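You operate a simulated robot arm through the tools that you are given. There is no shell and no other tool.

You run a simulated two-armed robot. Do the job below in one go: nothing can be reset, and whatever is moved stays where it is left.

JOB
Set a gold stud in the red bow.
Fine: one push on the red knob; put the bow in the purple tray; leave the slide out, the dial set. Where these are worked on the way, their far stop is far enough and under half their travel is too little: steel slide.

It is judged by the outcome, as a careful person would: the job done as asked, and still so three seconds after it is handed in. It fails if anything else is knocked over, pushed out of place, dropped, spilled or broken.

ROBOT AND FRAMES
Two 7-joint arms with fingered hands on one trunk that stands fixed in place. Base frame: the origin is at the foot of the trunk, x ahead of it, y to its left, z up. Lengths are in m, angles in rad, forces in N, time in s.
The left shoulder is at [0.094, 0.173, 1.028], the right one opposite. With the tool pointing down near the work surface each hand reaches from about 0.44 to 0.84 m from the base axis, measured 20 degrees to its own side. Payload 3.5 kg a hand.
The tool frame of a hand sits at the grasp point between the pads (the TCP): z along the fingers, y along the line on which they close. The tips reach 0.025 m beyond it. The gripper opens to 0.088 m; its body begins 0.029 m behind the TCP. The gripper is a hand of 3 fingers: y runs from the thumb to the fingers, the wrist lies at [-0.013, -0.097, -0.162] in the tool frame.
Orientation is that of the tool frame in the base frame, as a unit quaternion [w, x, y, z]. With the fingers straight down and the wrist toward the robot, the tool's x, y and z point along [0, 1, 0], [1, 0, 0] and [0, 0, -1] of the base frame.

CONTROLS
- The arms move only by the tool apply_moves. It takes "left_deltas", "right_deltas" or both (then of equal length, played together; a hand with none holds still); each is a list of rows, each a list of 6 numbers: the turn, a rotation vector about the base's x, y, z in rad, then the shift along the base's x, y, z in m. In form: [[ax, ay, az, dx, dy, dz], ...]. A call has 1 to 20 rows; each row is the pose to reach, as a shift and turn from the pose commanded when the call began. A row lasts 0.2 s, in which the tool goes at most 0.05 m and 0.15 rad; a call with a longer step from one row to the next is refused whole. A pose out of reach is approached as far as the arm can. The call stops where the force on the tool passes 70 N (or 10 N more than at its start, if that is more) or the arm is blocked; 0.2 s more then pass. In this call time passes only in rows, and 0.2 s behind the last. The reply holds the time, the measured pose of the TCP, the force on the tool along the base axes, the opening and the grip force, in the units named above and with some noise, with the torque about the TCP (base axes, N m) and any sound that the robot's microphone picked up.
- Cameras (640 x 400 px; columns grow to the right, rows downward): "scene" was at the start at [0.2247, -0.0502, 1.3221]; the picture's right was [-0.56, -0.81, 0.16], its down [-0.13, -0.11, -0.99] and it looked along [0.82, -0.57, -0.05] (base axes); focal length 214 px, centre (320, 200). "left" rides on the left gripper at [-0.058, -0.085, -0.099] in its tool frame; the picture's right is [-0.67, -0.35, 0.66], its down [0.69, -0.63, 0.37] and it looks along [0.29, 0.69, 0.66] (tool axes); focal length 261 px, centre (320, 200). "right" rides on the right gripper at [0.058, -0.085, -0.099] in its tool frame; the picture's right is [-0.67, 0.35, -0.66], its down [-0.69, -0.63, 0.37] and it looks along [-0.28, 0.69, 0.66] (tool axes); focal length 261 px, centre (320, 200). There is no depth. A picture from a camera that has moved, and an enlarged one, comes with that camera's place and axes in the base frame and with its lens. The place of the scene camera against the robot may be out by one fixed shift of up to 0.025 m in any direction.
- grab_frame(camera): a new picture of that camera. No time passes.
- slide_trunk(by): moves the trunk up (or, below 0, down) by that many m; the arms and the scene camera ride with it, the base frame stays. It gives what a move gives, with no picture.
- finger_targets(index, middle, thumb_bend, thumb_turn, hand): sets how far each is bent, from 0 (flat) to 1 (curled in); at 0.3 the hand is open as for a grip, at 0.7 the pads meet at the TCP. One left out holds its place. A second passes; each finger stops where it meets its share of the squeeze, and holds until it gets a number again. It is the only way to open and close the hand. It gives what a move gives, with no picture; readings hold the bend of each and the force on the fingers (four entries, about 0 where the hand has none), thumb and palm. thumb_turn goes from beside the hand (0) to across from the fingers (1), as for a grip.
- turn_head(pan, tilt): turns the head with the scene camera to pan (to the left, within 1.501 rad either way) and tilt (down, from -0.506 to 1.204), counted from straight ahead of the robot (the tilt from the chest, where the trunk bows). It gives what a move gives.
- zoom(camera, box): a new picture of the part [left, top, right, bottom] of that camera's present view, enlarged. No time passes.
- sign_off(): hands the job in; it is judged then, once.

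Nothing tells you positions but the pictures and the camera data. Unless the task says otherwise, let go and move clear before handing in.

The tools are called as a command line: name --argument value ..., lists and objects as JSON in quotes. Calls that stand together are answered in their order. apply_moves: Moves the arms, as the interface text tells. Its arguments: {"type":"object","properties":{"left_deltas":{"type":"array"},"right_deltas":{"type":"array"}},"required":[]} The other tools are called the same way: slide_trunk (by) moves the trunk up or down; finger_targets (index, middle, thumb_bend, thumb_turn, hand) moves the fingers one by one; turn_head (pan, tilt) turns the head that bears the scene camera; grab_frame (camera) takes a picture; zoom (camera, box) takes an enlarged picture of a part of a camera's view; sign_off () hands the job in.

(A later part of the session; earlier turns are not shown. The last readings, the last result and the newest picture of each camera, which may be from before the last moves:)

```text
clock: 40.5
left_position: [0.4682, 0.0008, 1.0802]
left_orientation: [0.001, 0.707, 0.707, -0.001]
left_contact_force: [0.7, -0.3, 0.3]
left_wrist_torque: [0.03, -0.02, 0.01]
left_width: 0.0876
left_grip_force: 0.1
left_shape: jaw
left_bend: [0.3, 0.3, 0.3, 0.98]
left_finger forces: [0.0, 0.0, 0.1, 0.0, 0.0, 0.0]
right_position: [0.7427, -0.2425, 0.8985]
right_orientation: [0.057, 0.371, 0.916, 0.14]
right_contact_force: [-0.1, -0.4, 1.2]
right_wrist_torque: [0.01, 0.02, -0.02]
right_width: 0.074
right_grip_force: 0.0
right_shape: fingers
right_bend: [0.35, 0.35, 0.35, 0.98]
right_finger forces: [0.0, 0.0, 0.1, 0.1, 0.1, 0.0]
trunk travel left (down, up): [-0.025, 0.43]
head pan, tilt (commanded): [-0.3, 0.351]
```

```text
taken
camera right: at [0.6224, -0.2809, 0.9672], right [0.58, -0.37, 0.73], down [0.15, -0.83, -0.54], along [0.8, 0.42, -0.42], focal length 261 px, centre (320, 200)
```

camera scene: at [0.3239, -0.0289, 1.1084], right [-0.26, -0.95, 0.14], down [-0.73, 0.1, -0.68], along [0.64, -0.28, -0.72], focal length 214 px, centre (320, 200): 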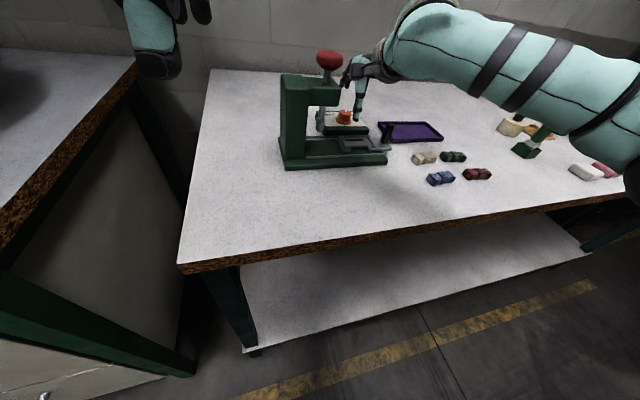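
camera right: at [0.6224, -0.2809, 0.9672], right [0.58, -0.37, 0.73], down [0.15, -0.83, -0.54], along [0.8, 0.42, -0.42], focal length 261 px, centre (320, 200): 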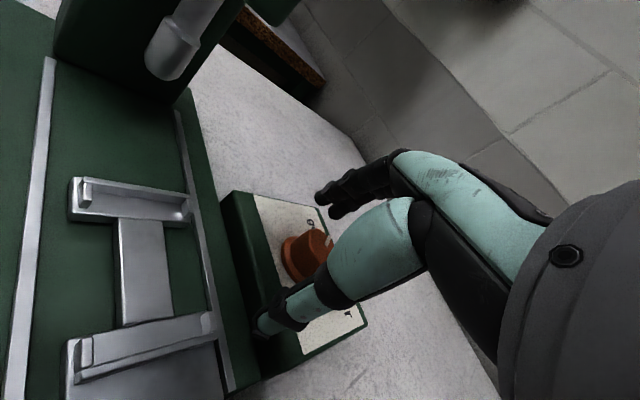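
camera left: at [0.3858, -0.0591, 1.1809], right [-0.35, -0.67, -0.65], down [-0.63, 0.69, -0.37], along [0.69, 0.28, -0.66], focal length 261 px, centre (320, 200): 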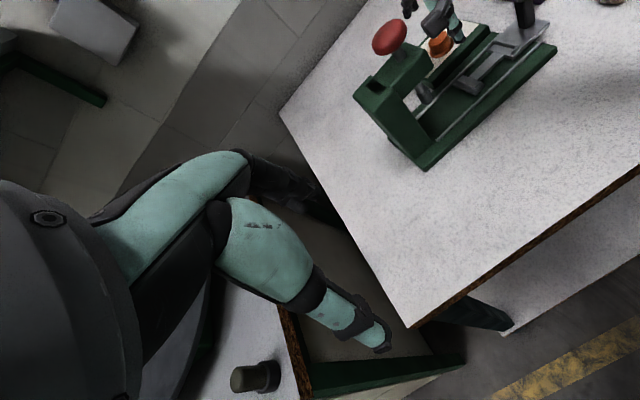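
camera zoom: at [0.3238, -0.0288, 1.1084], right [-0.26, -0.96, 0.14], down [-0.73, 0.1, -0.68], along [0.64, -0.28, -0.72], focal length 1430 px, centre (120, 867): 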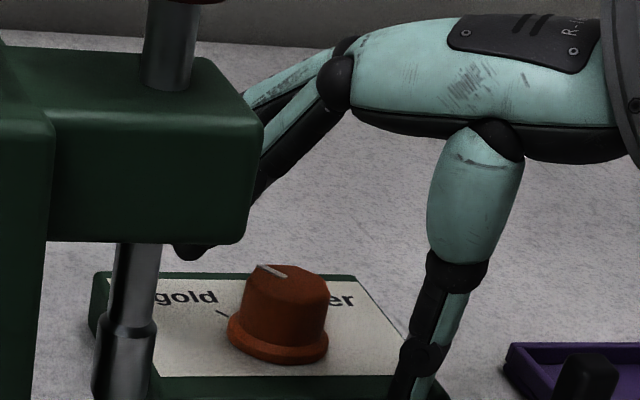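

The dial has turned most of the way towards gold (pointer now at roughly +35°). I'll open wider, lift straight off and take a clean look at the pointer against the gold tick.

finger_targets --hand "right" --index 0.25 --middle 0.25 --thumb_bend 0.3

apply_moves --right_deltas '[[0, 0, -0.1, 0.0, 0, 0.015], [0, 0, -0.2, 0.0, 0, 0.03], [0, 0, -0.3, 0.0, 0, 0.045], [0, 0, -0.4, -0.01, 0, 0.06]]'

grab_frame --camera "right"

zoom --camera "left" --box '[405, 0, 475, 65]'

```text
clock: 41.5
left_position: [0.4695, -0.0006, 1.0801]
left_orientation: [0.001, 0.707, 0.707, 0.0]
left_contact_force: [-0.7, -0.5, 0.0]
left_wrist_torque: [-0.02, 0.01, 0.0]
left_width: 0.0875
left_grip_force: 0.1
left_shape: jaw
left_bend: [0.3, 0.3, 0.3, 0.98]
left_finger forces: [0.0, 0.1, 0.1, 0.1, 0.0, 0.1]
right_position: [0.7437, -0.2414, 0.8976]
right_orientation: [0.056, 0.371, 0.916, 0.14]
right_contact_force: [-0.5, 0.1, -1.0]
right_wrist_torque: [0.02, -0.01, -0.03]
right_width: 0.0905
right_grip_force: 0.1
right_shape: fingers
right_bend: [0.25, 0.25, 0.3, 0.98]
right_finger forces: [0.1, 0.0, 0.0, 0.0, 0.1, 0.0]
trunk travel left (down, up): [-0.025, 0.43]
head pan, tilt (commanded): [-0.3, 0.351]
```

```text
clock: 42.5
left_position: [0.4682, -0.0005, 1.0804]
left_orientation: [0.002, 0.707, 0.707, 0.0]
left_contact_force: [0.3, 0.5, 0.1]
left_wrist_torque: [0.01, -0.01, 0.0]
left_width: 0.0878
left_grip_force: 0.1
left_shape: jaw
left_bend: [0.3, 0.3, 0.3, 0.98]
left_finger forces: [0.0, 0.0, 0.1, 0.1, 0.0, 0.1]
right_position: [0.7308, -0.2408, 0.96]
right_orientation: [0.083, 0.546, 0.824, 0.127]
right_contact_force: [-0.3, -0.7, -0.5]
right_wrist_torque: [-0.03, -0.02, 0.02]
right_width: 0.0905
right_grip_force: 0.2
right_shape: fingers
right_bend: [0.25, 0.25, 0.3, 0.98]
right_finger forces: [0.1, 0.0, 0.1, 0.0, 0.0, 0.0]
trunk travel left (down, up): [-0.025, 0.43]
head pan, tilt (commanded): [-0.3, 0.351]
```

```text
taken
camera right: at [0.6056, -0.2308, 1.0291], right [0.39, -0.56, 0.73], down [-0.18, -0.82, -0.54], along [0.9, 0.07, -0.42], focal length 261 px, centre (320, 200)
```

right: 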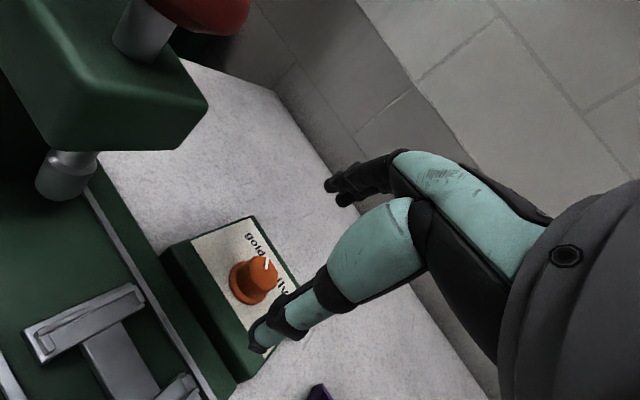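

```text
6.15 times, centred on (440, 32) of left
camera zoom: at [0.3848, -0.0588, 1.1814], right [-0.35, -0.67, -0.66], down [-0.63, 0.69, -0.37], along [0.7, 0.28, -0.66], focal length 1604 px, centre (-418, 1231)
```

zoom: 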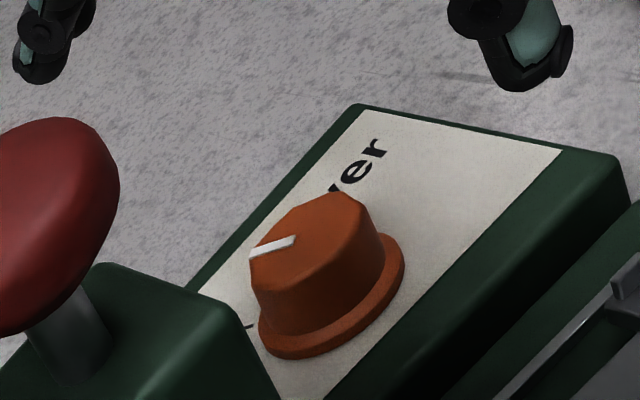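

The hand is clear of the dial. I'll zoom on the dial from the right camera and the scene camera to compare pointer and tick.

zoom --camera "right" --box '[205, 215, 315, 325]'

zoom --camera "scene" --box '[325, 95, 375, 135]'

```text
3.64 times, centred on (260, 270) of right
camera zoom: at [0.6056, -0.2308, 1.0291], right [0.39, -0.56, 0.73], down [-0.18, -0.82, -0.54], along [0.9, 0.07, -0.42], focal length 948 px, centre (538, -54)
```

zoom: 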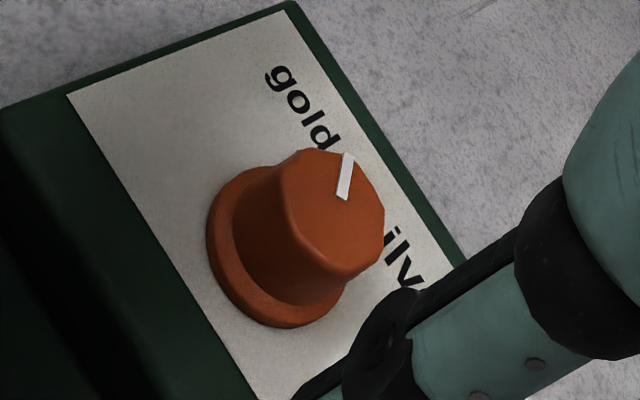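

```text
10.00 times, centred on (350, 115) of scene
camera zoom: at [0.3231, -0.0286, 1.1088], right [-0.26, -0.96, 0.14], down [-0.73, 0.1, -0.68], along [0.64, -0.28, -0.72], focal length 2145 px, centre (20, 1050)
```

zoom: 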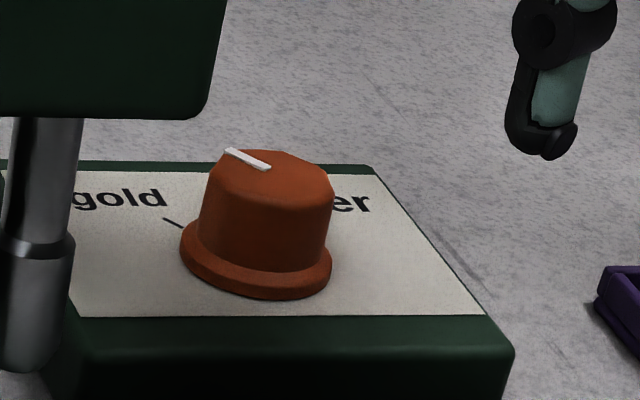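

The pointer (~35–38°) lines up with the gold tick (~38–39°), so the dial reads gold. Next I'll bring the right hand back tool-down to view the red bow closely.

apply_moves --right_deltas '[[0, 0, 0, -0.01, -0.02, 0.03], [-0.006, 0.03, -0.04, -0.03, -0.05, 0.05], [-0.013, 0.06, -0.08, -0.06, -0.08, 0.05], [-0.019, 0.09, -0.12, -0.09, -0.11, 0.05], [-0.025, 0.12, -0.16, -0.12, -0.145, 0.05], [-0.032, 0.15, -0.2, -0.15, -0.18, 0.05], [-0.038, 0.18, -0.24, -0.18, -0.215, 0.05], [-0.044, 0.21, -0.28, -0.21, -0.25, 0.05], [-0.05, 0.24, -0.32, -0.235, -0.285, 0.05], [-0.057, 0.27, -0.36, -0.255, -0.325, 0.045], [-0.063, 0.3, -0.397, -0.27, -0.36, 0.04]]'

grab_frame --camera "right"

zoom --camera "left" --box '[405, 0, 475, 65]'

grab_frame --camera "scene"

```text
clock: 44.9
left_position: [0.4698, -0.0018, 1.0806]
left_orientation: [0.001, 0.707, 0.707, 0.0]
left_contact_force: [0.5, -0.6, 0.8]
left_wrist_torque: [-0.05, -0.02, -0.01]
left_width: 0.0875
left_grip_force: 0.1
left_shape: jaw
left_bend: [0.3, 0.3, 0.3, 0.98]
left_finger forces: [0.1, 0.0, 0.0, 0.0, 0.0, 0.0]
right_position: [0.462, -0.6, 0.9988]
right_orientation: [0.0, 0.707, 0.708, 0.0]
right_contact_force: [0.6, -0.2, 0.6]
right_wrist_torque: [0.02, -0.03, 0.03]
right_width: 0.0909
right_grip_force: 0.2
right_shape: fingers
right_bend: [0.25, 0.25, 0.3, 0.98]
right_finger forces: [0.0, 0.1, 0.0, 0.1, 0.0, 0.0]
trunk travel left (down, up): [-0.025, 0.43]
head pan, tilt (commanded): [-0.3, 0.351]
```

```text
taken
camera right: at [0.3762, -0.5422, 1.0974], right [0.35, -0.67, 0.66], down [-0.63, -0.69, -0.37], along [0.69, -0.28, -0.66], focal length 261 px, centre (320, 200)
```

right: 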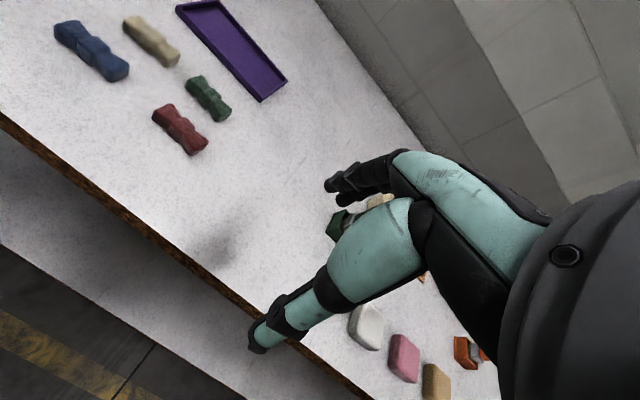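

```text
6.15 times, centred on (440, 32) of left
camera zoom: at [0.3855, -0.0594, 1.181], right [-0.35, -0.67, -0.66], down [-0.63, 0.69, -0.37], along [0.69, 0.28, -0.66], focal length 1604 px, centre (-418, 1231)
```

zoom: 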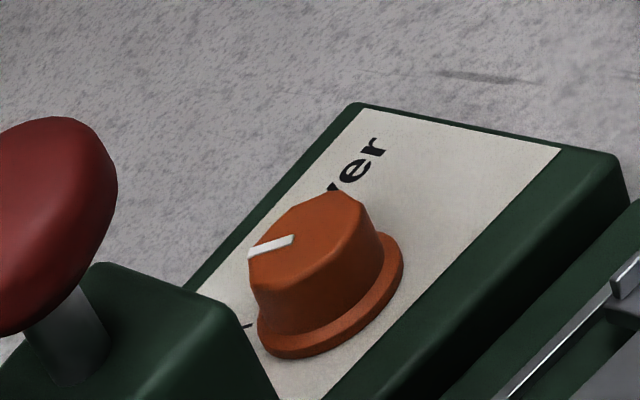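

```text
taken
camera scene: at [0.3237, -0.0291, 1.1085], right [-0.26, -0.96, 0.14], down [-0.73, 0.1, -0.68], along [0.64, -0.28, -0.72], focal length 214 px, centre (320, 200)
```

scene: 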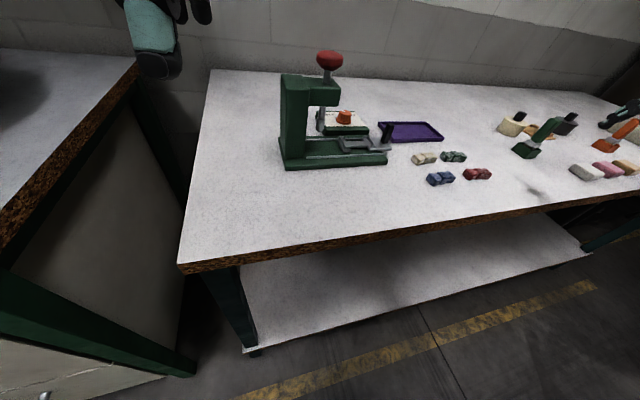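

Nothing was disturbed and the red bow shows clearly at (180, 130) in the right camera. I'll zoom in on the red bow, the cradle, and the slide.

zoom --camera "right" --box '[130, 60, 250, 170]'

zoom --camera "scene" --box '[400, 140, 510, 200]'

zoom --camera "left" --box '[440, 0, 560, 110]'

```text
3.64 times, centred on (190, 115) of right
camera zoom: at [0.3762, -0.5422, 1.0974], right [0.35, -0.67, 0.66], down [-0.63, -0.69, -0.37], along [0.69, -0.28, -0.66], focal length 948 px, centre (793, 509)
```

zoom: 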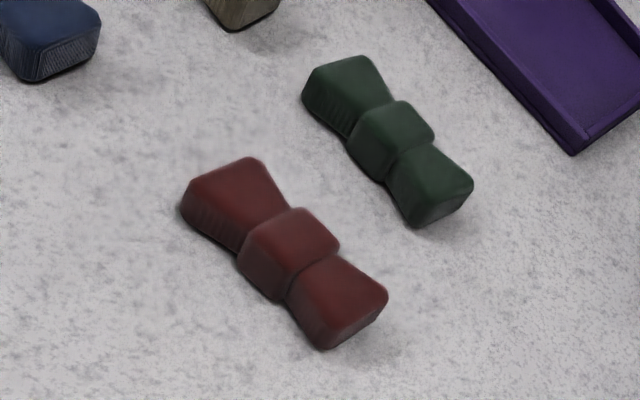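

```text
5.82 times, centred on (455, 170) of scene
camera zoom: at [0.3237, -0.0291, 1.1085], right [-0.26, -0.96, 0.14], down [-0.73, 0.1, -0.68], along [0.64, -0.28, -0.72], focal length 1248 px, centre (-466, 374)
```

zoom: 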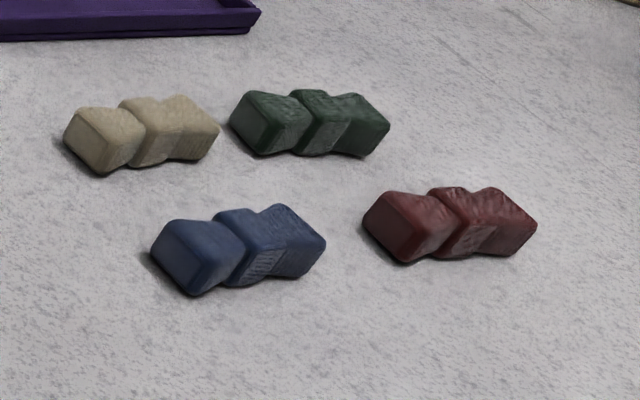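

```text
3.64 times, centred on (500, 55) of left
camera zoom: at [0.3855, -0.0594, 1.181], right [-0.35, -0.67, -0.66], down [-0.63, 0.69, -0.37], along [0.69, 0.28, -0.66], focal length 948 px, centre (-334, 727)
```

zoom: 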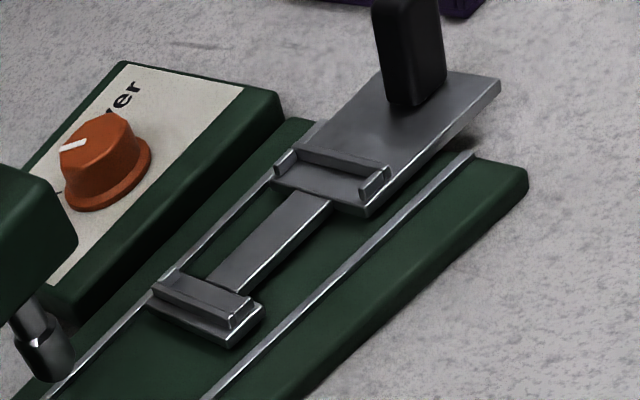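

The red bow is about 5.4 cm long, centred near (0.566, -0.470), rotated slightly clockwise (~0.08 rad); the cradle ribs are about 5.8 cm apart. I'll pre-shape the fingers so they fit beside the green bow, then move above the red bow.

finger_targets --hand "right" --index 0.47 --middle 0.47 --thumb_bend 0.47

apply_moves --right_deltas '[[0, 0, -0.02, 0.025, 0.03, -0.01], [0, 0, -0.04, 0.05, 0.06, -0.02], [0, 0, -0.06, 0.08, 0.1, -0.04], [0, 0, -0.08, 0.104, 0.1295, -0.06], [0, 0, -0.08, 0.104, 0.1295, -0.069]]'

grab_frame --camera "right"

zoom --camera "scene" --box '[400, 80, 520, 200]'

```text
clock: 45.9
left_position: [0.4699, -0.0007, 1.0811]
left_orientation: [0.0, 0.706, 0.708, -0.001]
left_contact_force: [-0.5, -0.7, 0.4]
left_wrist_torque: [0.01, 0.0, 0.0]
left_width: 0.0874
left_grip_force: 0.0
left_shape: jaw
left_bend: [0.3, 0.3, 0.3, 0.98]
left_finger forces: [0.0, 0.0, 0.0, 0.0, 0.0, 0.1]
right_position: [0.4626, -0.5997, 0.999]
right_orientation: [-0.001, 0.706, 0.708, 0.0]
right_contact_force: [-0.6, 0.1, -0.9]
right_wrist_torque: [0.0, -0.02, 0.0]
right_width: 0.0489
right_grip_force: 0.1
right_shape: fingers
right_bend: [0.47, 0.47, 0.47, 0.98]
right_finger forces: [0.0, 0.0, 0.0, 0.1, 0.1, 0.1]
trunk travel left (down, up): [-0.025, 0.43]
head pan, tilt (commanded): [-0.3, 0.351]
```

```text
refused: row 3 steps farther than a row can; nothing moved
```

```text
taken
camera right: at [0.3767, -0.5415, 1.0975], right [0.35, -0.67, 0.66], down [-0.63, -0.69, -0.36], along [0.69, -0.28, -0.66], focal length 261 px, centre (320, 200)
```

right: 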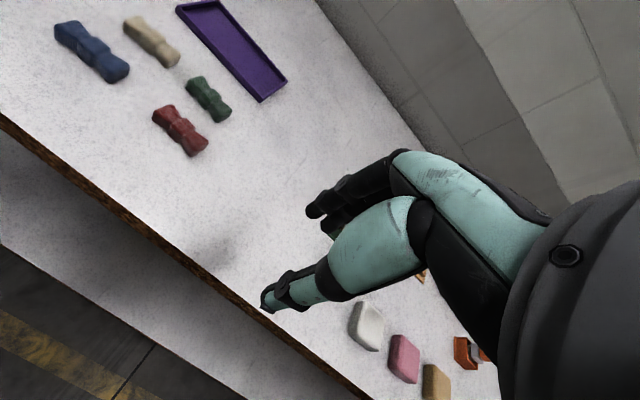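

```text
3.33 times, centred on (460, 140) of scene
camera zoom: at [0.3239, -0.0289, 1.1084], right [-0.26, -0.96, 0.14], down [-0.73, 0.1, -0.68], along [0.64, -0.28, -0.72], focal length 715 px, centre (-147, 400)
```

zoom: 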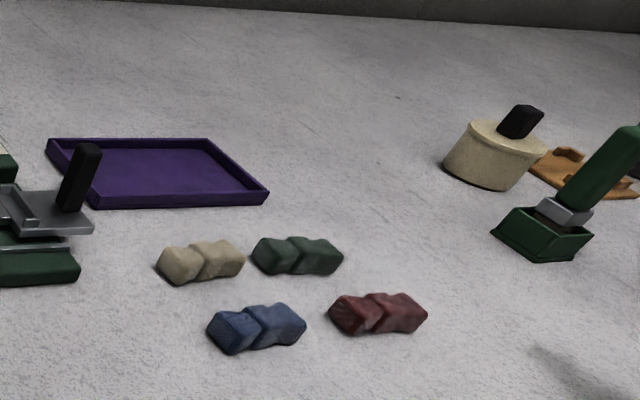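

The fingers are pre-shaped to a 49 mm opening; the move was refused for too large a step. I'll repeat it with smaller steps.

apply_moves --right_deltas '[[0, 0, -0.02, 0.02, 0.025, -0.01], [0, 0, -0.04, 0.04, 0.05, -0.02], [0, 0, -0.06, 0.06, 0.08, -0.035], [0, 0, -0.08, 0.08, 0.11, -0.05], [0, 0, -0.08, 0.104, 0.1295, -0.069]]'

grab_frame --camera "right"

zoom --camera "scene" --box '[400, 80, 520, 200]'

```text
clock: 47.1
left_position: [0.4701, -0.0011, 1.0796]
left_orientation: [0.0, 0.707, 0.707, 0.0]
left_contact_force: [-0.2, 0.0, 0.3]
left_wrist_torque: [0.0, 0.01, -0.01]
left_width: 0.0875
left_grip_force: 0.0
left_shape: jaw
left_bend: [0.3, 0.3, 0.3, 0.98]
left_finger forces: [0.1, 0.0, 0.1, 0.1, 0.1, 0.0]
right_position: [0.5674, -0.4715, 0.9286]
right_orientation: [0.0, 0.735, 0.679, 0.0]
right_contact_force: [0.8, 0.6, 0.1]
right_wrist_torque: [0.0, 0.01, 0.03]
right_width: 0.0486
right_grip_force: 0.0
right_shape: fingers
right_bend: [0.47, 0.47, 0.47, 0.98]
right_finger forces: [0.0, 0.1, 0.1, 0.0, 0.0, 0.0]
trunk travel left (down, up): [-0.025, 0.43]
head pan, tilt (commanded): [-0.3, 0.351]
```

```text
taken
camera right: at [0.486, -0.4078, 1.0274], right [0.3, -0.69, 0.66], down [-0.68, -0.63, -0.36], along [0.67, -0.34, -0.66], focal length 261 px, centre (320, 200)
```

right: 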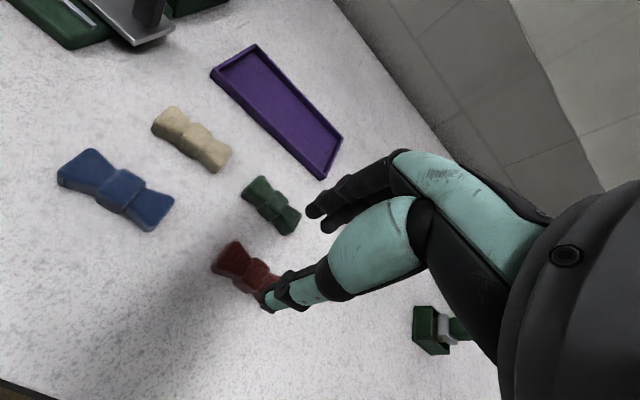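

```text
3.33 times, centred on (460, 140) of scene
camera zoom: at [0.3244, -0.0287, 1.1082], right [-0.26, -0.96, 0.14], down [-0.73, 0.1, -0.68], along [0.64, -0.28, -0.72], focal length 715 px, centre (-147, 400)
```

zoom: 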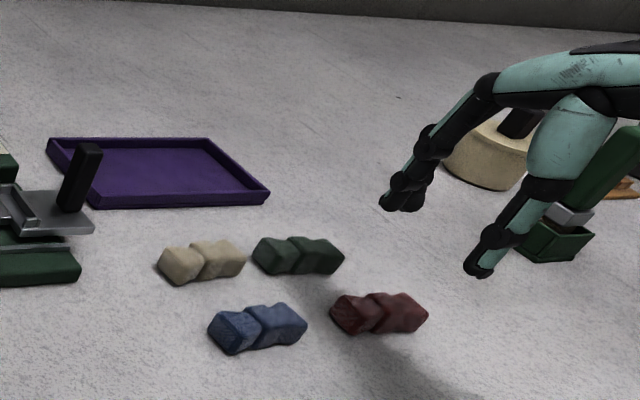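

The hand is above the bow at z=0.929. I'll zoom in on the right camera to refine the bow's offset from the grip axis.

zoom --camera "right" --box '[190, 200, 340, 330]'

zoom --camera "scene" --box '[440, 105, 500, 185]'

```text
3.08 times, centred on (265, 265) of right
camera zoom: at [0.486, -0.4078, 1.0274], right [0.3, -0.69, 0.66], down [-0.68, -0.63, -0.36], along [0.67, -0.34, -0.66], focal length 802 px, centre (489, 0)
```

zoom: 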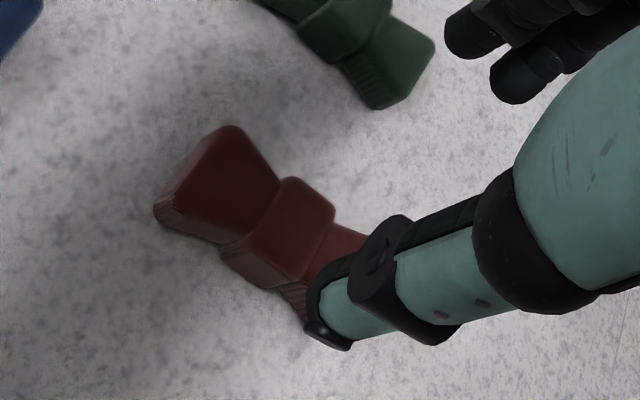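

```text
5.00 times, centred on (470, 145) of scene
camera zoom: at [0.3244, -0.0287, 1.1082], right [-0.26, -0.96, 0.14], down [-0.73, 0.1, -0.68], along [0.64, -0.28, -0.72], focal length 1072 px, centre (-430, 475)
```

zoom: 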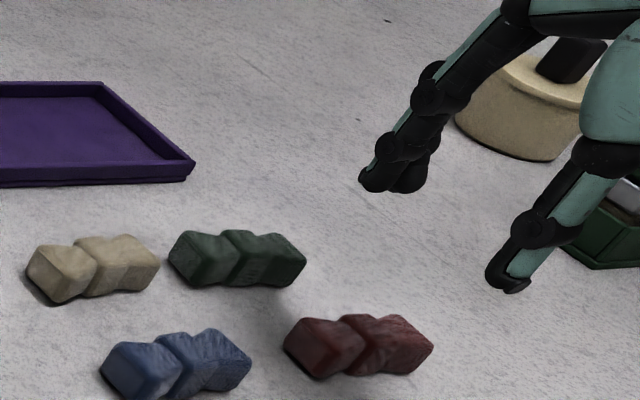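

The bow is within 3 mm of the grip axis and parallel to the fingers. I'll shift slightly and descend toward it, stopping at z≈0.872 to check.

apply_moves --right_deltas '[[0, 0, 0, -0.0026, -0.0016, -0.02], [0, 0, 0, -0.0026, -0.0016, -0.04], [0, 0, 0, -0.0026, -0.0016, -0.057]]'

zoom --camera "right" --box '[230, 160, 390, 310]'

zoom --camera "scene" --box '[440, 125, 500, 195]'

```text
clock: 47.9
left_position: [0.4716, -0.0012, 1.0812]
left_orientation: [0.0, 0.707, 0.707, 0.001]
left_contact_force: [0.0, -0.8, -0.3]
left_wrist_torque: [0.03, 0.0, -0.03]
left_width: 0.0875
left_grip_force: 0.2
left_shape: jaw
left_bend: [0.3, 0.3, 0.3, 0.98]
left_finger forces: [0.0, 0.0, 0.0, 0.0, 0.1, 0.0]
right_position: [0.5652, -0.4742, 0.872]
right_orientation: [0.0, 0.734, 0.679, 0.0]
right_contact_force: [-0.5, -0.4, 0.2]
right_wrist_torque: [0.01, -0.04, -0.03]
right_width: 0.0486
right_grip_force: 0.1
right_shape: fingers
right_bend: [0.47, 0.47, 0.47, 0.98]
right_finger forces: [0.1, 0.1, 0.0, 0.0, 0.0, 0.0]
trunk travel left (down, up): [-0.025, 0.43]
head pan, tilt (commanded): [-0.3, 0.351]
```

```text
2.67 times, centred on (310, 235) of right
camera zoom: at [0.4825, -0.4099, 0.971], right [0.3, -0.69, 0.66], down [-0.68, -0.63, -0.36], along [0.67, -0.34, -0.66], focal length 695 px, centre (347, 107)
```

zoom: 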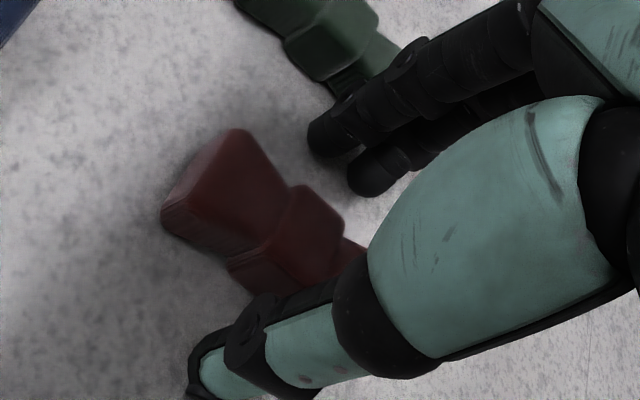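

```text
5.71 times, centred on (470, 160) of scene
camera zoom: at [0.3239, -0.0291, 1.1084], right [-0.26, -0.96, 0.14], down [-0.73, 0.1, -0.68], along [0.64, -0.28, -0.72], focal length 1226 px, centre (-537, 429)
```

zoom: 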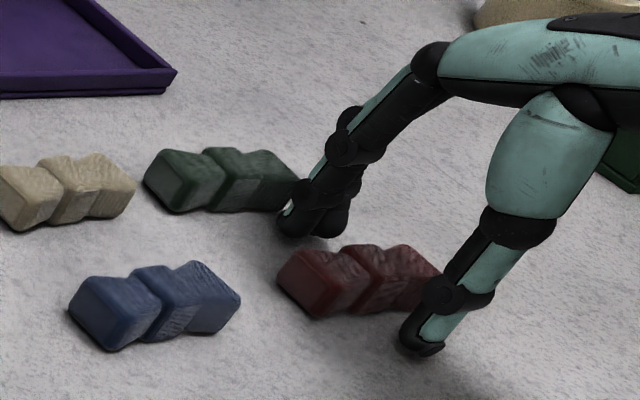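

Alignment is within about 1–2 mm, and the fingers clear the green bow. I'll descend to z≈0.858.

apply_moves --right_deltas '[[0, 0, 0, 0, 0, -0.005], [0, 0, 0, 0, 0, -0.01], [0, 0, 0, 0, 0, -0.013]]'

zoom --camera "scene" --box '[440, 125, 500, 195]'

zoom --camera "right" --box '[230, 160, 390, 310]'

```text
clock: 48.7
left_position: [0.4638, 0.0027, 1.084]
left_orientation: [0.004, 0.707, 0.707, 0.0]
left_contact_force: [-0.2, 0.6, 0.6]
left_wrist_torque: [0.02, -0.03, 0.0]
left_width: 0.0875
left_grip_force: 0.1
left_shape: jaw
left_bend: [0.3, 0.3, 0.3, 0.98]
left_finger forces: [0.0, 0.1, 0.0, 0.0, 0.1, 0.0]
right_position: [0.5609, -0.4711, 0.8672]
right_orientation: [0.005, 0.734, 0.679, 0.003]
right_contact_force: [6.3, -5.9, 46.0]
right_wrist_torque: [-0.24, 0.04, -0.12]
right_width: 0.0479
right_grip_force: 23.0
right_shape: fingers
right_bend: [0.47, 0.42, 0.48, 0.98]
right_finger forces: [0.5, 19.8, 0.0, 0.0, 25.9, 0.0]
trunk travel left (down, up): [-0.025, 0.43]
head pan, tilt (commanded): [-0.3, 0.351]
```

```text
5.71 times, centred on (470, 160) of scene
camera zoom: at [0.3188, -0.0254, 1.1114], right [-0.26, -0.95, 0.14], down [-0.72, 0.1, -0.69], along [0.64, -0.28, -0.72], focal length 1226 px, centre (-537, 429)
```

zoom: 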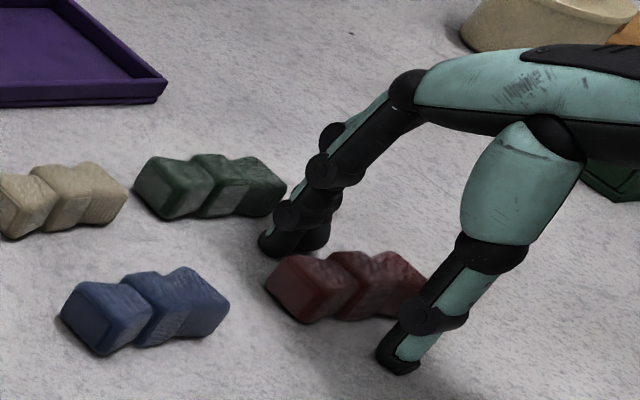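

```text
2.67 times, centred on (310, 235) of right
camera zoom: at [0.4784, -0.4068, 0.9651], right [0.29, -0.69, 0.66], down [-0.68, -0.64, -0.37], along [0.68, -0.34, -0.65], focal length 695 px, centre (347, 107)
```

zoom: 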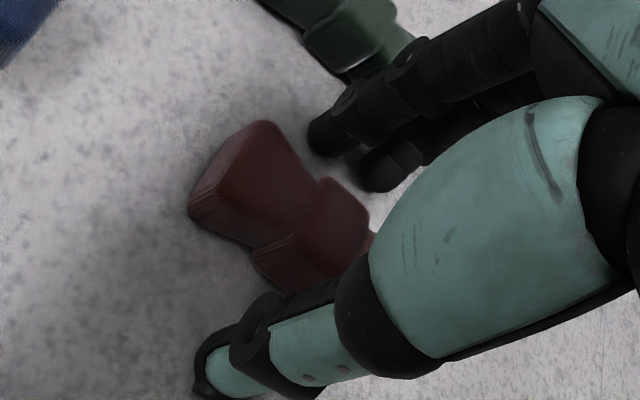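

The fingertips met the bench at z≈0.867, so the bench is a bit higher than I estimated. I'll raise 12 mm to unload, then check forces.

apply_moves --right_deltas '[[0, 0, 0, 0, 0, 0.006], [0, 0, 0, 0, 0, 0.012]]'

zoom --camera "right" --box '[230, 160, 390, 310]'

zoom --camera "scene" --box '[440, 125, 500, 195]'

```text
clock: 49.3
left_position: [0.4687, 0.0002, 1.0799]
left_orientation: [0.001, 0.708, 0.706, -0.001]
left_contact_force: [0.3, -0.1, -0.5]
left_wrist_torque: [0.01, 0.02, -0.02]
left_width: 0.0877
left_grip_force: 0.0
left_shape: jaw
left_bend: [0.3, 0.3, 0.3, 0.98]
left_finger forces: [0.0, 0.0, 0.0, 0.0, 0.0, 0.0]
right_position: [0.5642, -0.4743, 0.8694]
right_orientation: [-0.001, 0.734, 0.679, -0.002]
right_contact_force: [1.5, -1.4, 10.8]
right_wrist_torque: [-0.15, -0.38, -0.02]
right_width: 0.0477
right_grip_force: 4.7
right_shape: fingers
right_bend: [0.47, 0.45, 0.47, 0.98]
right_finger forces: [0.1, 10.2, 0.0, 0.0, 0.1, 0.0]
trunk travel left (down, up): [-0.025, 0.43]
head pan, tilt (commanded): [-0.3, 0.351]
```

```text
2.67 times, centred on (310, 235) of right
camera zoom: at [0.4821, -0.4087, 0.9679], right [0.3, -0.69, 0.66], down [-0.68, -0.63, -0.36], along [0.67, -0.34, -0.66], focal length 695 px, centre (347, 107)
```

zoom: 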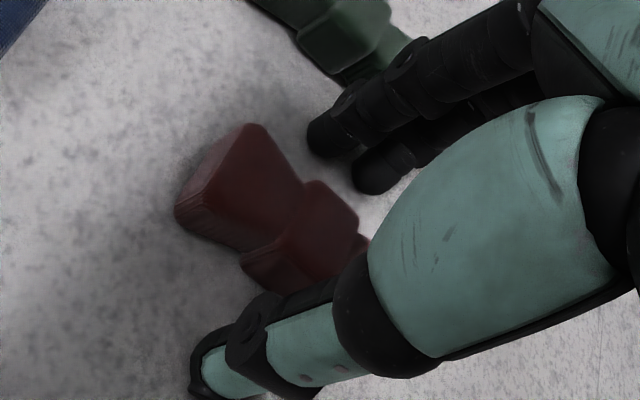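

```text
5.71 times, centred on (470, 160) of scene
camera zoom: at [0.3235, -0.028, 1.1079], right [-0.26, -0.96, 0.14], down [-0.73, 0.1, -0.68], along [0.64, -0.28, -0.72], focal length 1226 px, centre (-537, 429)
```

zoom: 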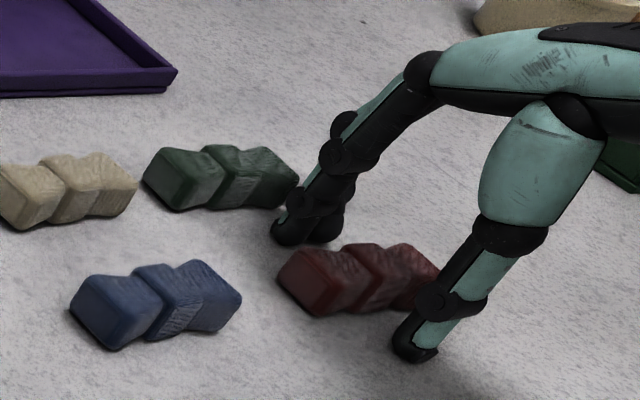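

Slight contact remains on the middle finger. I'll raise 3 mm more and close on the bow.

apply_moves --right_deltas '[[0, 0, 0, 0, 0, 0.003]]'

finger_targets --hand "right" --index 0.56 --middle 0.56 --thumb_bend 0.56

zoom --camera "right" --box '[230, 160, 390, 310]'

zoom --camera "scene" --box '[440, 125, 500, 195]'

```text
clock: 49.7
left_position: [0.4709, -0.0006, 1.0786]
left_orientation: [-0.001, 0.707, 0.707, 0.0]
left_contact_force: [0.4, -0.4, 0.8]
left_wrist_torque: [0.02, 0.0, 0.01]
left_width: 0.0874
left_grip_force: 0.0
left_shape: jaw
left_bend: [0.3, 0.3, 0.3, 0.98]
left_finger forces: [0.0, 0.0, 0.0, 0.1, 0.1, 0.0]
right_position: [0.5633, -0.4745, 0.871]
right_orientation: [-0.002, 0.734, 0.679, -0.002]
right_contact_force: [0.6, -0.6, 0.0]
right_wrist_torque: [0.02, -0.01, 0.01]
right_width: 0.0481
right_grip_force: 0.2
right_shape: fingers
right_bend: [0.47, 0.47, 0.47, 0.98]
right_finger forces: [0.0, 0.0, 0.0, 0.0, 0.0, 0.1]
trunk travel left (down, up): [-0.025, 0.43]
head pan, tilt (commanded): [-0.3, 0.351]
```

```text
clock: 50.7
left_position: [0.4689, -0.0009, 1.0796]
left_orientation: [0.001, 0.707, 0.707, -0.001]
left_contact_force: [0.3, -0.2, 0.1]
left_wrist_torque: [-0.01, 0.03, -0.01]
left_width: 0.0874
left_grip_force: 0.1
left_shape: jaw
left_bend: [0.3, 0.3, 0.3, 0.98]
left_finger forces: [0.1, 0.1, 0.0, 0.0, 0.0, 0.1]
right_position: [0.563, -0.4748, 0.872]
right_orientation: [0.0, 0.734, 0.679, 0.0]
right_contact_force: [0.6, -0.2, -0.2]
right_wrist_torque: [0.0, 0.01, 0.0]
right_width: 0.0291
right_grip_force: 0.1
right_shape: fingers
right_bend: [0.56, 0.56, 0.56, 0.98]
right_finger forces: [0.1, 0.0, 0.0, 0.0, 0.0, 0.0]
trunk travel left (down, up): [-0.025, 0.43]
head pan, tilt (commanded): [-0.3, 0.351]
```

```text
2.67 times, centred on (310, 235) of right
camera zoom: at [0.4823, -0.4091, 0.9721], right [0.3, -0.69, 0.66], down [-0.68, -0.63, -0.36], along [0.67, -0.34, -0.66], focal length 695 px, centre (347, 107)
```

zoom: 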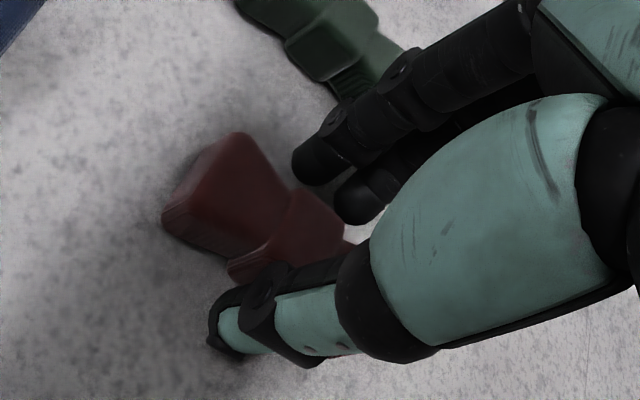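

```text
5.71 times, centred on (470, 160) of scene
camera zoom: at [0.3239, -0.0289, 1.1084], right [-0.26, -0.96, 0.14], down [-0.73, 0.1, -0.68], along [0.64, -0.28, -0.72], focal length 1226 px, centre (-537, 429)
```

zoom: 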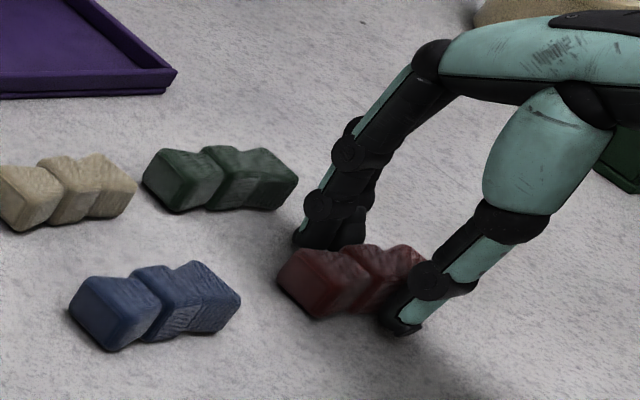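

No contact yet at 29 mm opening; the knot is centred between the digits. I'll close further to grip.

finger_targets --hand "right" --index 0.66 --middle 0.66 --thumb_bend 0.66

zoom --camera "right" --box '[230, 160, 390, 310]'

zoom --camera "scene" --box '[440, 125, 500, 195]'

```text
clock: 51.7
left_position: [0.4706, 0.0, 1.0805]
left_orientation: [0.0, 0.707, 0.707, -0.001]
left_contact_force: [0.7, 0.7, 1.2]
left_wrist_torque: [0.01, -0.01, -0.03]
left_width: 0.0875
left_grip_force: 0.0
left_shape: jaw
left_bend: [0.3, 0.3, 0.3, 0.98]
left_finger forces: [0.1, 0.0, 0.0, 0.1, 0.1, 0.0]
right_position: [0.563, -0.4739, 0.8725]
right_orientation: [0.001, 0.735, 0.678, 0.0]
right_contact_force: [0.3, -0.1, -0.5]
right_wrist_torque: [0.03, 0.01, 0.01]
right_width: 0.0206
right_grip_force: 5.3
right_shape: fingers
right_bend: [0.61, 0.63, 0.59, 0.97]
right_finger forces: [3.1, 2.6, 0.0, 0.0, 5.9, 0.1]
trunk travel left (down, up): [-0.025, 0.43]
head pan, tilt (commanded): [-0.3, 0.351]
```

```text
2.67 times, centred on (310, 235) of right
camera zoom: at [0.4823, -0.4091, 0.9721], right [0.3, -0.69, 0.66], down [-0.68, -0.63, -0.36], along [0.67, -0.34, -0.66], focal length 695 px, centre (347, 107)
```

zoom: 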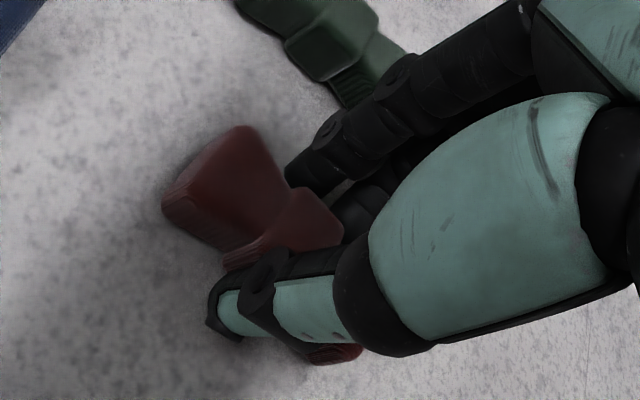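

```text
5.71 times, centred on (470, 160) of scene
camera zoom: at [0.3239, -0.0289, 1.1084], right [-0.26, -0.96, 0.14], down [-0.73, 0.1, -0.68], along [0.64, -0.28, -0.72], focal length 1226 px, centre (-537, 429)
```

zoom: 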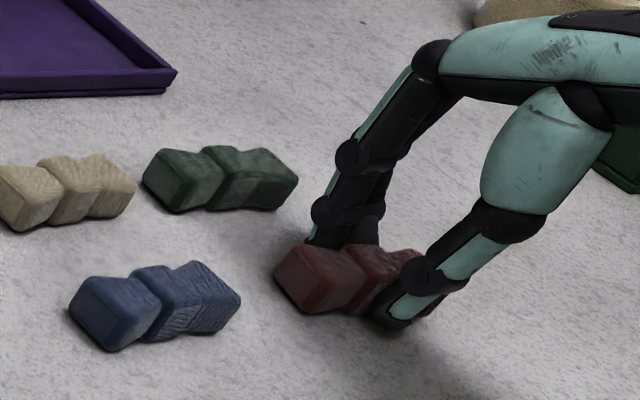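

The bow is gripped by all three digits. I'll firm the grip and lift 5 cm.

finger_targets --hand "right" --index 0.75 --middle 0.75 --thumb_bend 0.75

apply_moves --right_deltas '[[0, 0, 0, 0, 0, 0.012], [0, 0, 0, 0, 0, 0.03], [0, 0, 0, 0, 0, 0.05]]'

grab_frame --camera "right"

zoom --camera "scene" --box '[410, 105, 500, 195]'

```text
clock: 52.7
left_position: [0.469, -0.0009, 1.08]
left_orientation: [0.001, 0.707, 0.707, -0.001]
left_contact_force: [-0.1, -0.6, -1.2]
left_wrist_torque: [0.01, 0.0, -0.01]
left_width: 0.0875
left_grip_force: 0.0
left_shape: jaw
left_bend: [0.3, 0.3, 0.3, 0.98]
left_finger forces: [0.0, 0.1, 0.0, 0.0, 0.0, 0.1]
right_position: [0.5641, -0.4752, 0.8724]
right_orientation: [0.0, 0.734, 0.679, 0.0]
right_contact_force: [0.9, -0.6, 0.8]
right_wrist_torque: [0.06, 0.0, -0.05]
right_width: 0.0196
right_grip_force: 15.9
right_shape: fingers
right_bend: [0.73, 0.73, 0.58, 0.95]
right_finger forces: [9.7, 5.9, 0.0, 0.1, 15.1, 0.1]
trunk travel left (down, up): [-0.025, 0.43]
head pan, tilt (commanded): [-0.3, 0.351]
```

```text
clock: 53.5
left_position: [0.4697, 0.0002, 1.0805]
left_orientation: [0.0, 0.707, 0.707, -0.001]
left_contact_force: [0.5, 0.3, -0.1]
left_wrist_torque: [-0.01, 0.02, 0.03]
left_width: 0.0877
left_grip_force: 0.1
left_shape: jaw
left_bend: [0.3, 0.3, 0.3, 0.98]
left_finger forces: [0.1, 0.1, 0.1, 0.0, 0.0, 0.0]
right_position: [0.5628, -0.4727, 0.9229]
right_orientation: [0.001, 0.734, 0.679, 0.0]
right_contact_force: [-0.6, -0.6, -0.1]
right_wrist_torque: [0.02, 0.0, -0.02]
right_width: 0.0195
right_grip_force: 15.5
right_shape: fingers
right_bend: [0.73, 0.73, 0.58, 0.95]
right_finger forces: [9.4, 6.0, 0.0, 0.0, 15.3, 0.1]
trunk travel left (down, up): [-0.025, 0.43]
head pan, tilt (commanded): [-0.3, 0.351]
```

```text
taken
camera right: at [0.4816, -0.4081, 1.0223], right [0.3, -0.69, 0.66], down [-0.68, -0.63, -0.36], along [0.67, -0.34, -0.66], focal length 261 px, centre (320, 200)
```

right: 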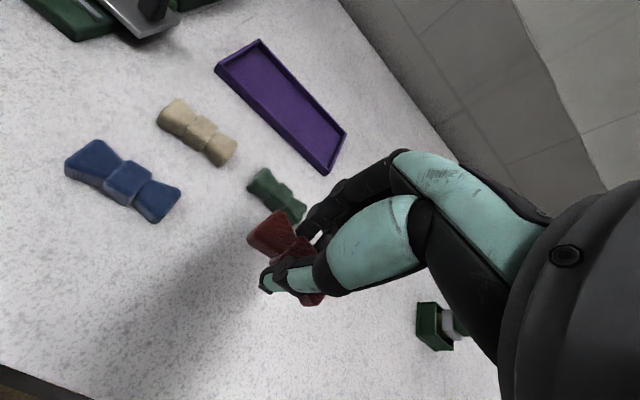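

```text
4.44 times, centred on (455, 150) of scene
camera zoom: at [0.3238, -0.0286, 1.1085], right [-0.26, -0.96, 0.14], down [-0.73, 0.1, -0.68], along [0.64, -0.28, -0.72], focal length 953 px, centre (-280, 422)
```

zoom: 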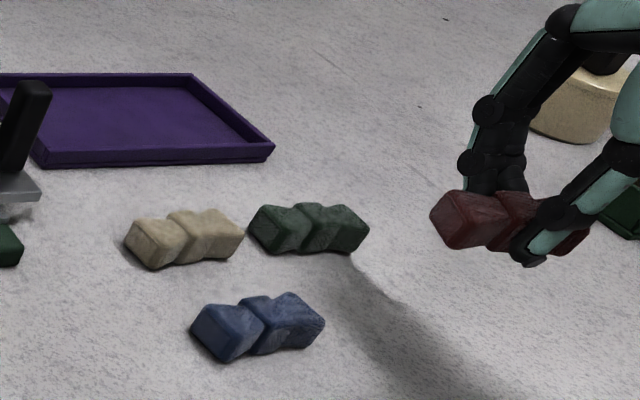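

The bow is lifted and level. I'll zoom in to measure its pose in the hand.

zoom --camera "right" --box '[230, 180, 370, 320]'

zoom --camera "scene" --box '[460, 115, 530, 175]'

```text
2.86 times, centred on (300, 250) of right
camera zoom: at [0.4816, -0.4081, 1.0223], right [0.3, -0.69, 0.66], down [-0.68, -0.63, -0.36], along [0.67, -0.34, -0.66], focal length 745 px, centre (377, 57)
```

zoom: 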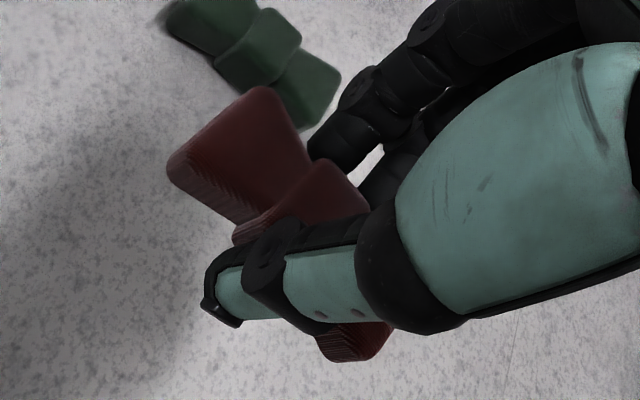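

```text
6.67 times, centred on (495, 145) of scene
camera zoom: at [0.3238, -0.0286, 1.1085], right [-0.26, -0.96, 0.14], down [-0.73, 0.1, -0.68], along [0.64, -0.28, -0.72], focal length 1430 px, centre (-847, 567)
```

zoom: 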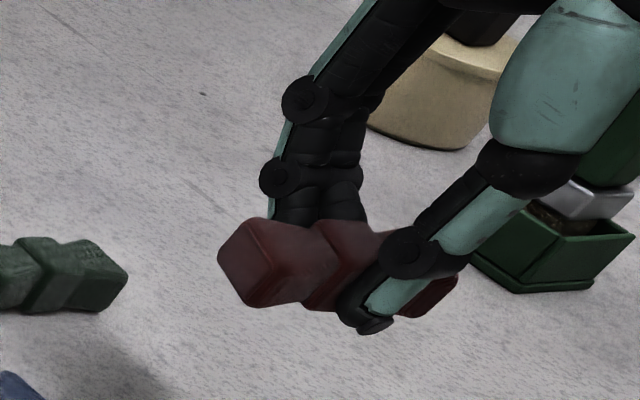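

The bow sits about level in the hand, offset roughly +2 mm along its length. I'll raise it and carry it in front of the press (robot side), yawing back to square, to view the cradle.

apply_moves --right_deltas '[[0, 0, 0, -0.01, 0.0, 0.03], [0, 0, 0.02, -0.02, 0.03, 0.057], [0, 0, 0.04, -0.02, 0.07, 0.057], [0, 0, 0.06, -0.02, 0.11, 0.057], [0, 0, 0.08, -0.02, 0.15, 0.057], [0, 0, 0.08, -0.02, 0.19, 0.057], [0, 0, 0.08, -0.02, 0.22, 0.057]]'

grab_frame --camera "right"

grab_frame --camera "left"

grab_frame --camera "scene"

```text
clock: 55.1
left_position: [0.4693, -0.0003, 1.0803]
left_orientation: [0.001, 0.707, 0.707, 0.0]
left_contact_force: [-0.7, -0.5, 0.4]
left_wrist_torque: [-0.01, 0.03, -0.03]
left_width: 0.0876
left_grip_force: 0.0
left_shape: jaw
left_bend: [0.3, 0.3, 0.3, 0.98]
left_finger forces: [0.1, 0.0, 0.0, 0.0, 0.1, 0.0]
right_position: [0.5438, -0.2546, 0.982]
right_orientation: [0.001, 0.707, 0.708, -0.001]
right_contact_force: [-0.2, 0.2, 0.2]
right_wrist_torque: [0.01, 0.04, 0.03]
right_width: 0.0195
right_grip_force: 15.4
right_shape: fingers
right_bend: [0.73, 0.73, 0.58, 0.95]
right_finger forces: [9.2, 6.1, 0.0, 0.0, 15.2, 0.1]
trunk travel left (down, up): [-0.025, 0.43]
head pan, tilt (commanded): [-0.3, 0.351]
```

```text
taken
camera right: at [0.4585, -0.1955, 1.0813], right [0.35, -0.67, 0.66], down [-0.63, -0.69, -0.36], along [0.69, -0.29, -0.66], focal length 261 px, centre (320, 200)
```

right: 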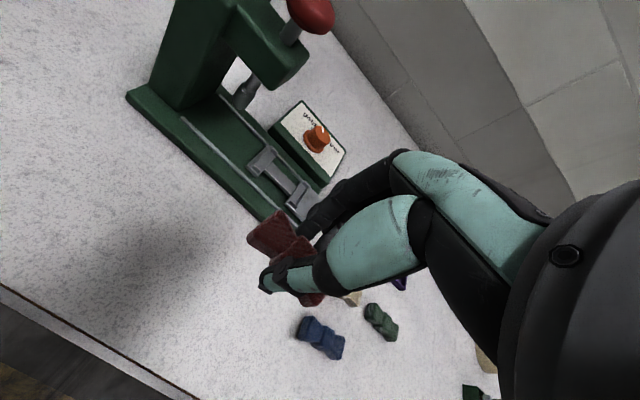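

```text
taken
camera left: at [0.3858, -0.0584, 1.1809], right [-0.35, -0.67, -0.65], down [-0.63, 0.69, -0.37], along [0.69, 0.28, -0.66], focal length 261 px, centre (320, 200)
```

left: 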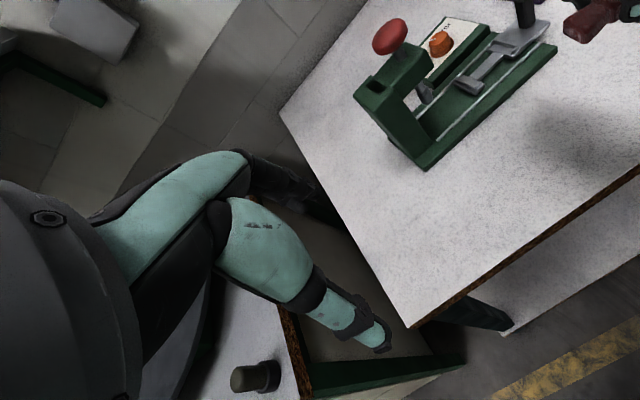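

```text
taken
camera scene: at [0.3239, -0.0282, 1.1084], right [-0.26, -0.96, 0.14], down [-0.73, 0.1, -0.68], along [0.64, -0.28, -0.72], focal length 214 px, centre (320, 200)
```

scene: 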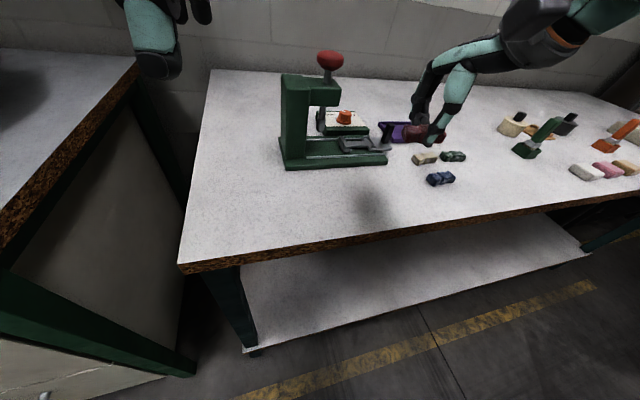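

I can see the bow and the cradle together in both hand cameras. I'll zoom on each to measure the cradle against the held bow.

zoom --camera "right" --box '[230, 120, 350, 240]'

zoom --camera "left" --box '[440, 0, 640, 110]'

zoom --camera "right" --box '[230, 200, 350, 310]'

```text
3.33 times, centred on (290, 180) of right
camera zoom: at [0.4585, -0.1955, 1.0813], right [0.35, -0.67, 0.66], down [-0.63, -0.69, -0.36], along [0.69, -0.29, -0.66], focal length 869 px, centre (420, 267)
```

zoom: 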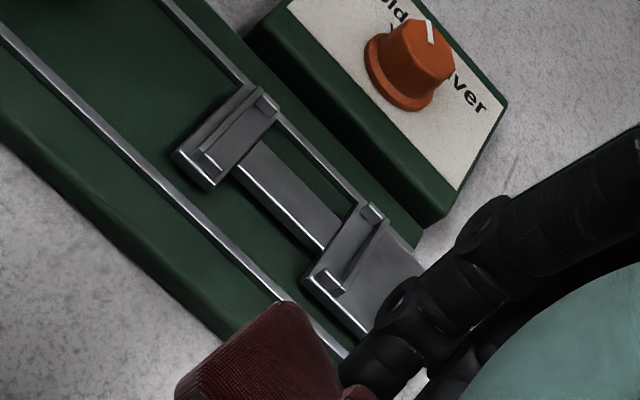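

```text
3.20 times, centred on (540, 55) of left
camera zoom: at [0.3858, -0.0584, 1.1809], right [-0.35, -0.67, -0.65], down [-0.63, 0.69, -0.37], along [0.69, 0.28, -0.66], focal length 834 px, centre (-384, 664)
```

zoom: 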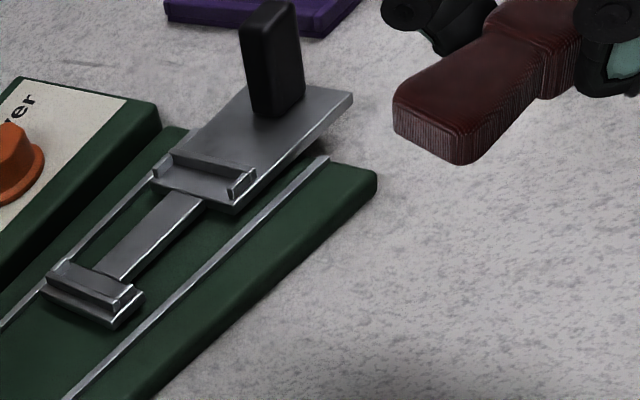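

```text
3.64 times, centred on (290, 255) of right
camera zoom: at [0.4585, -0.1955, 1.0813], right [0.35, -0.67, 0.66], down [-0.63, -0.69, -0.36], along [0.69, -0.29, -0.66], focal length 948 px, centre (429, 0)
```

zoom: 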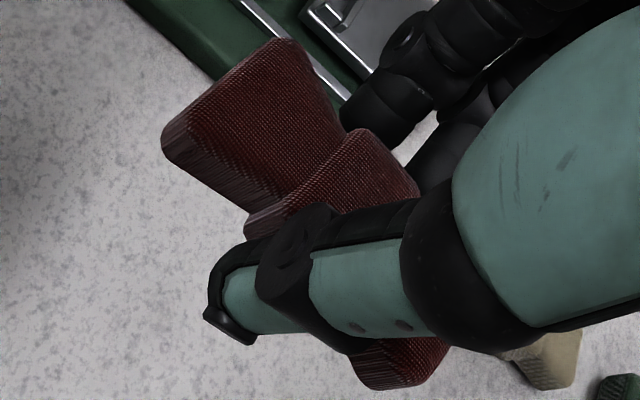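

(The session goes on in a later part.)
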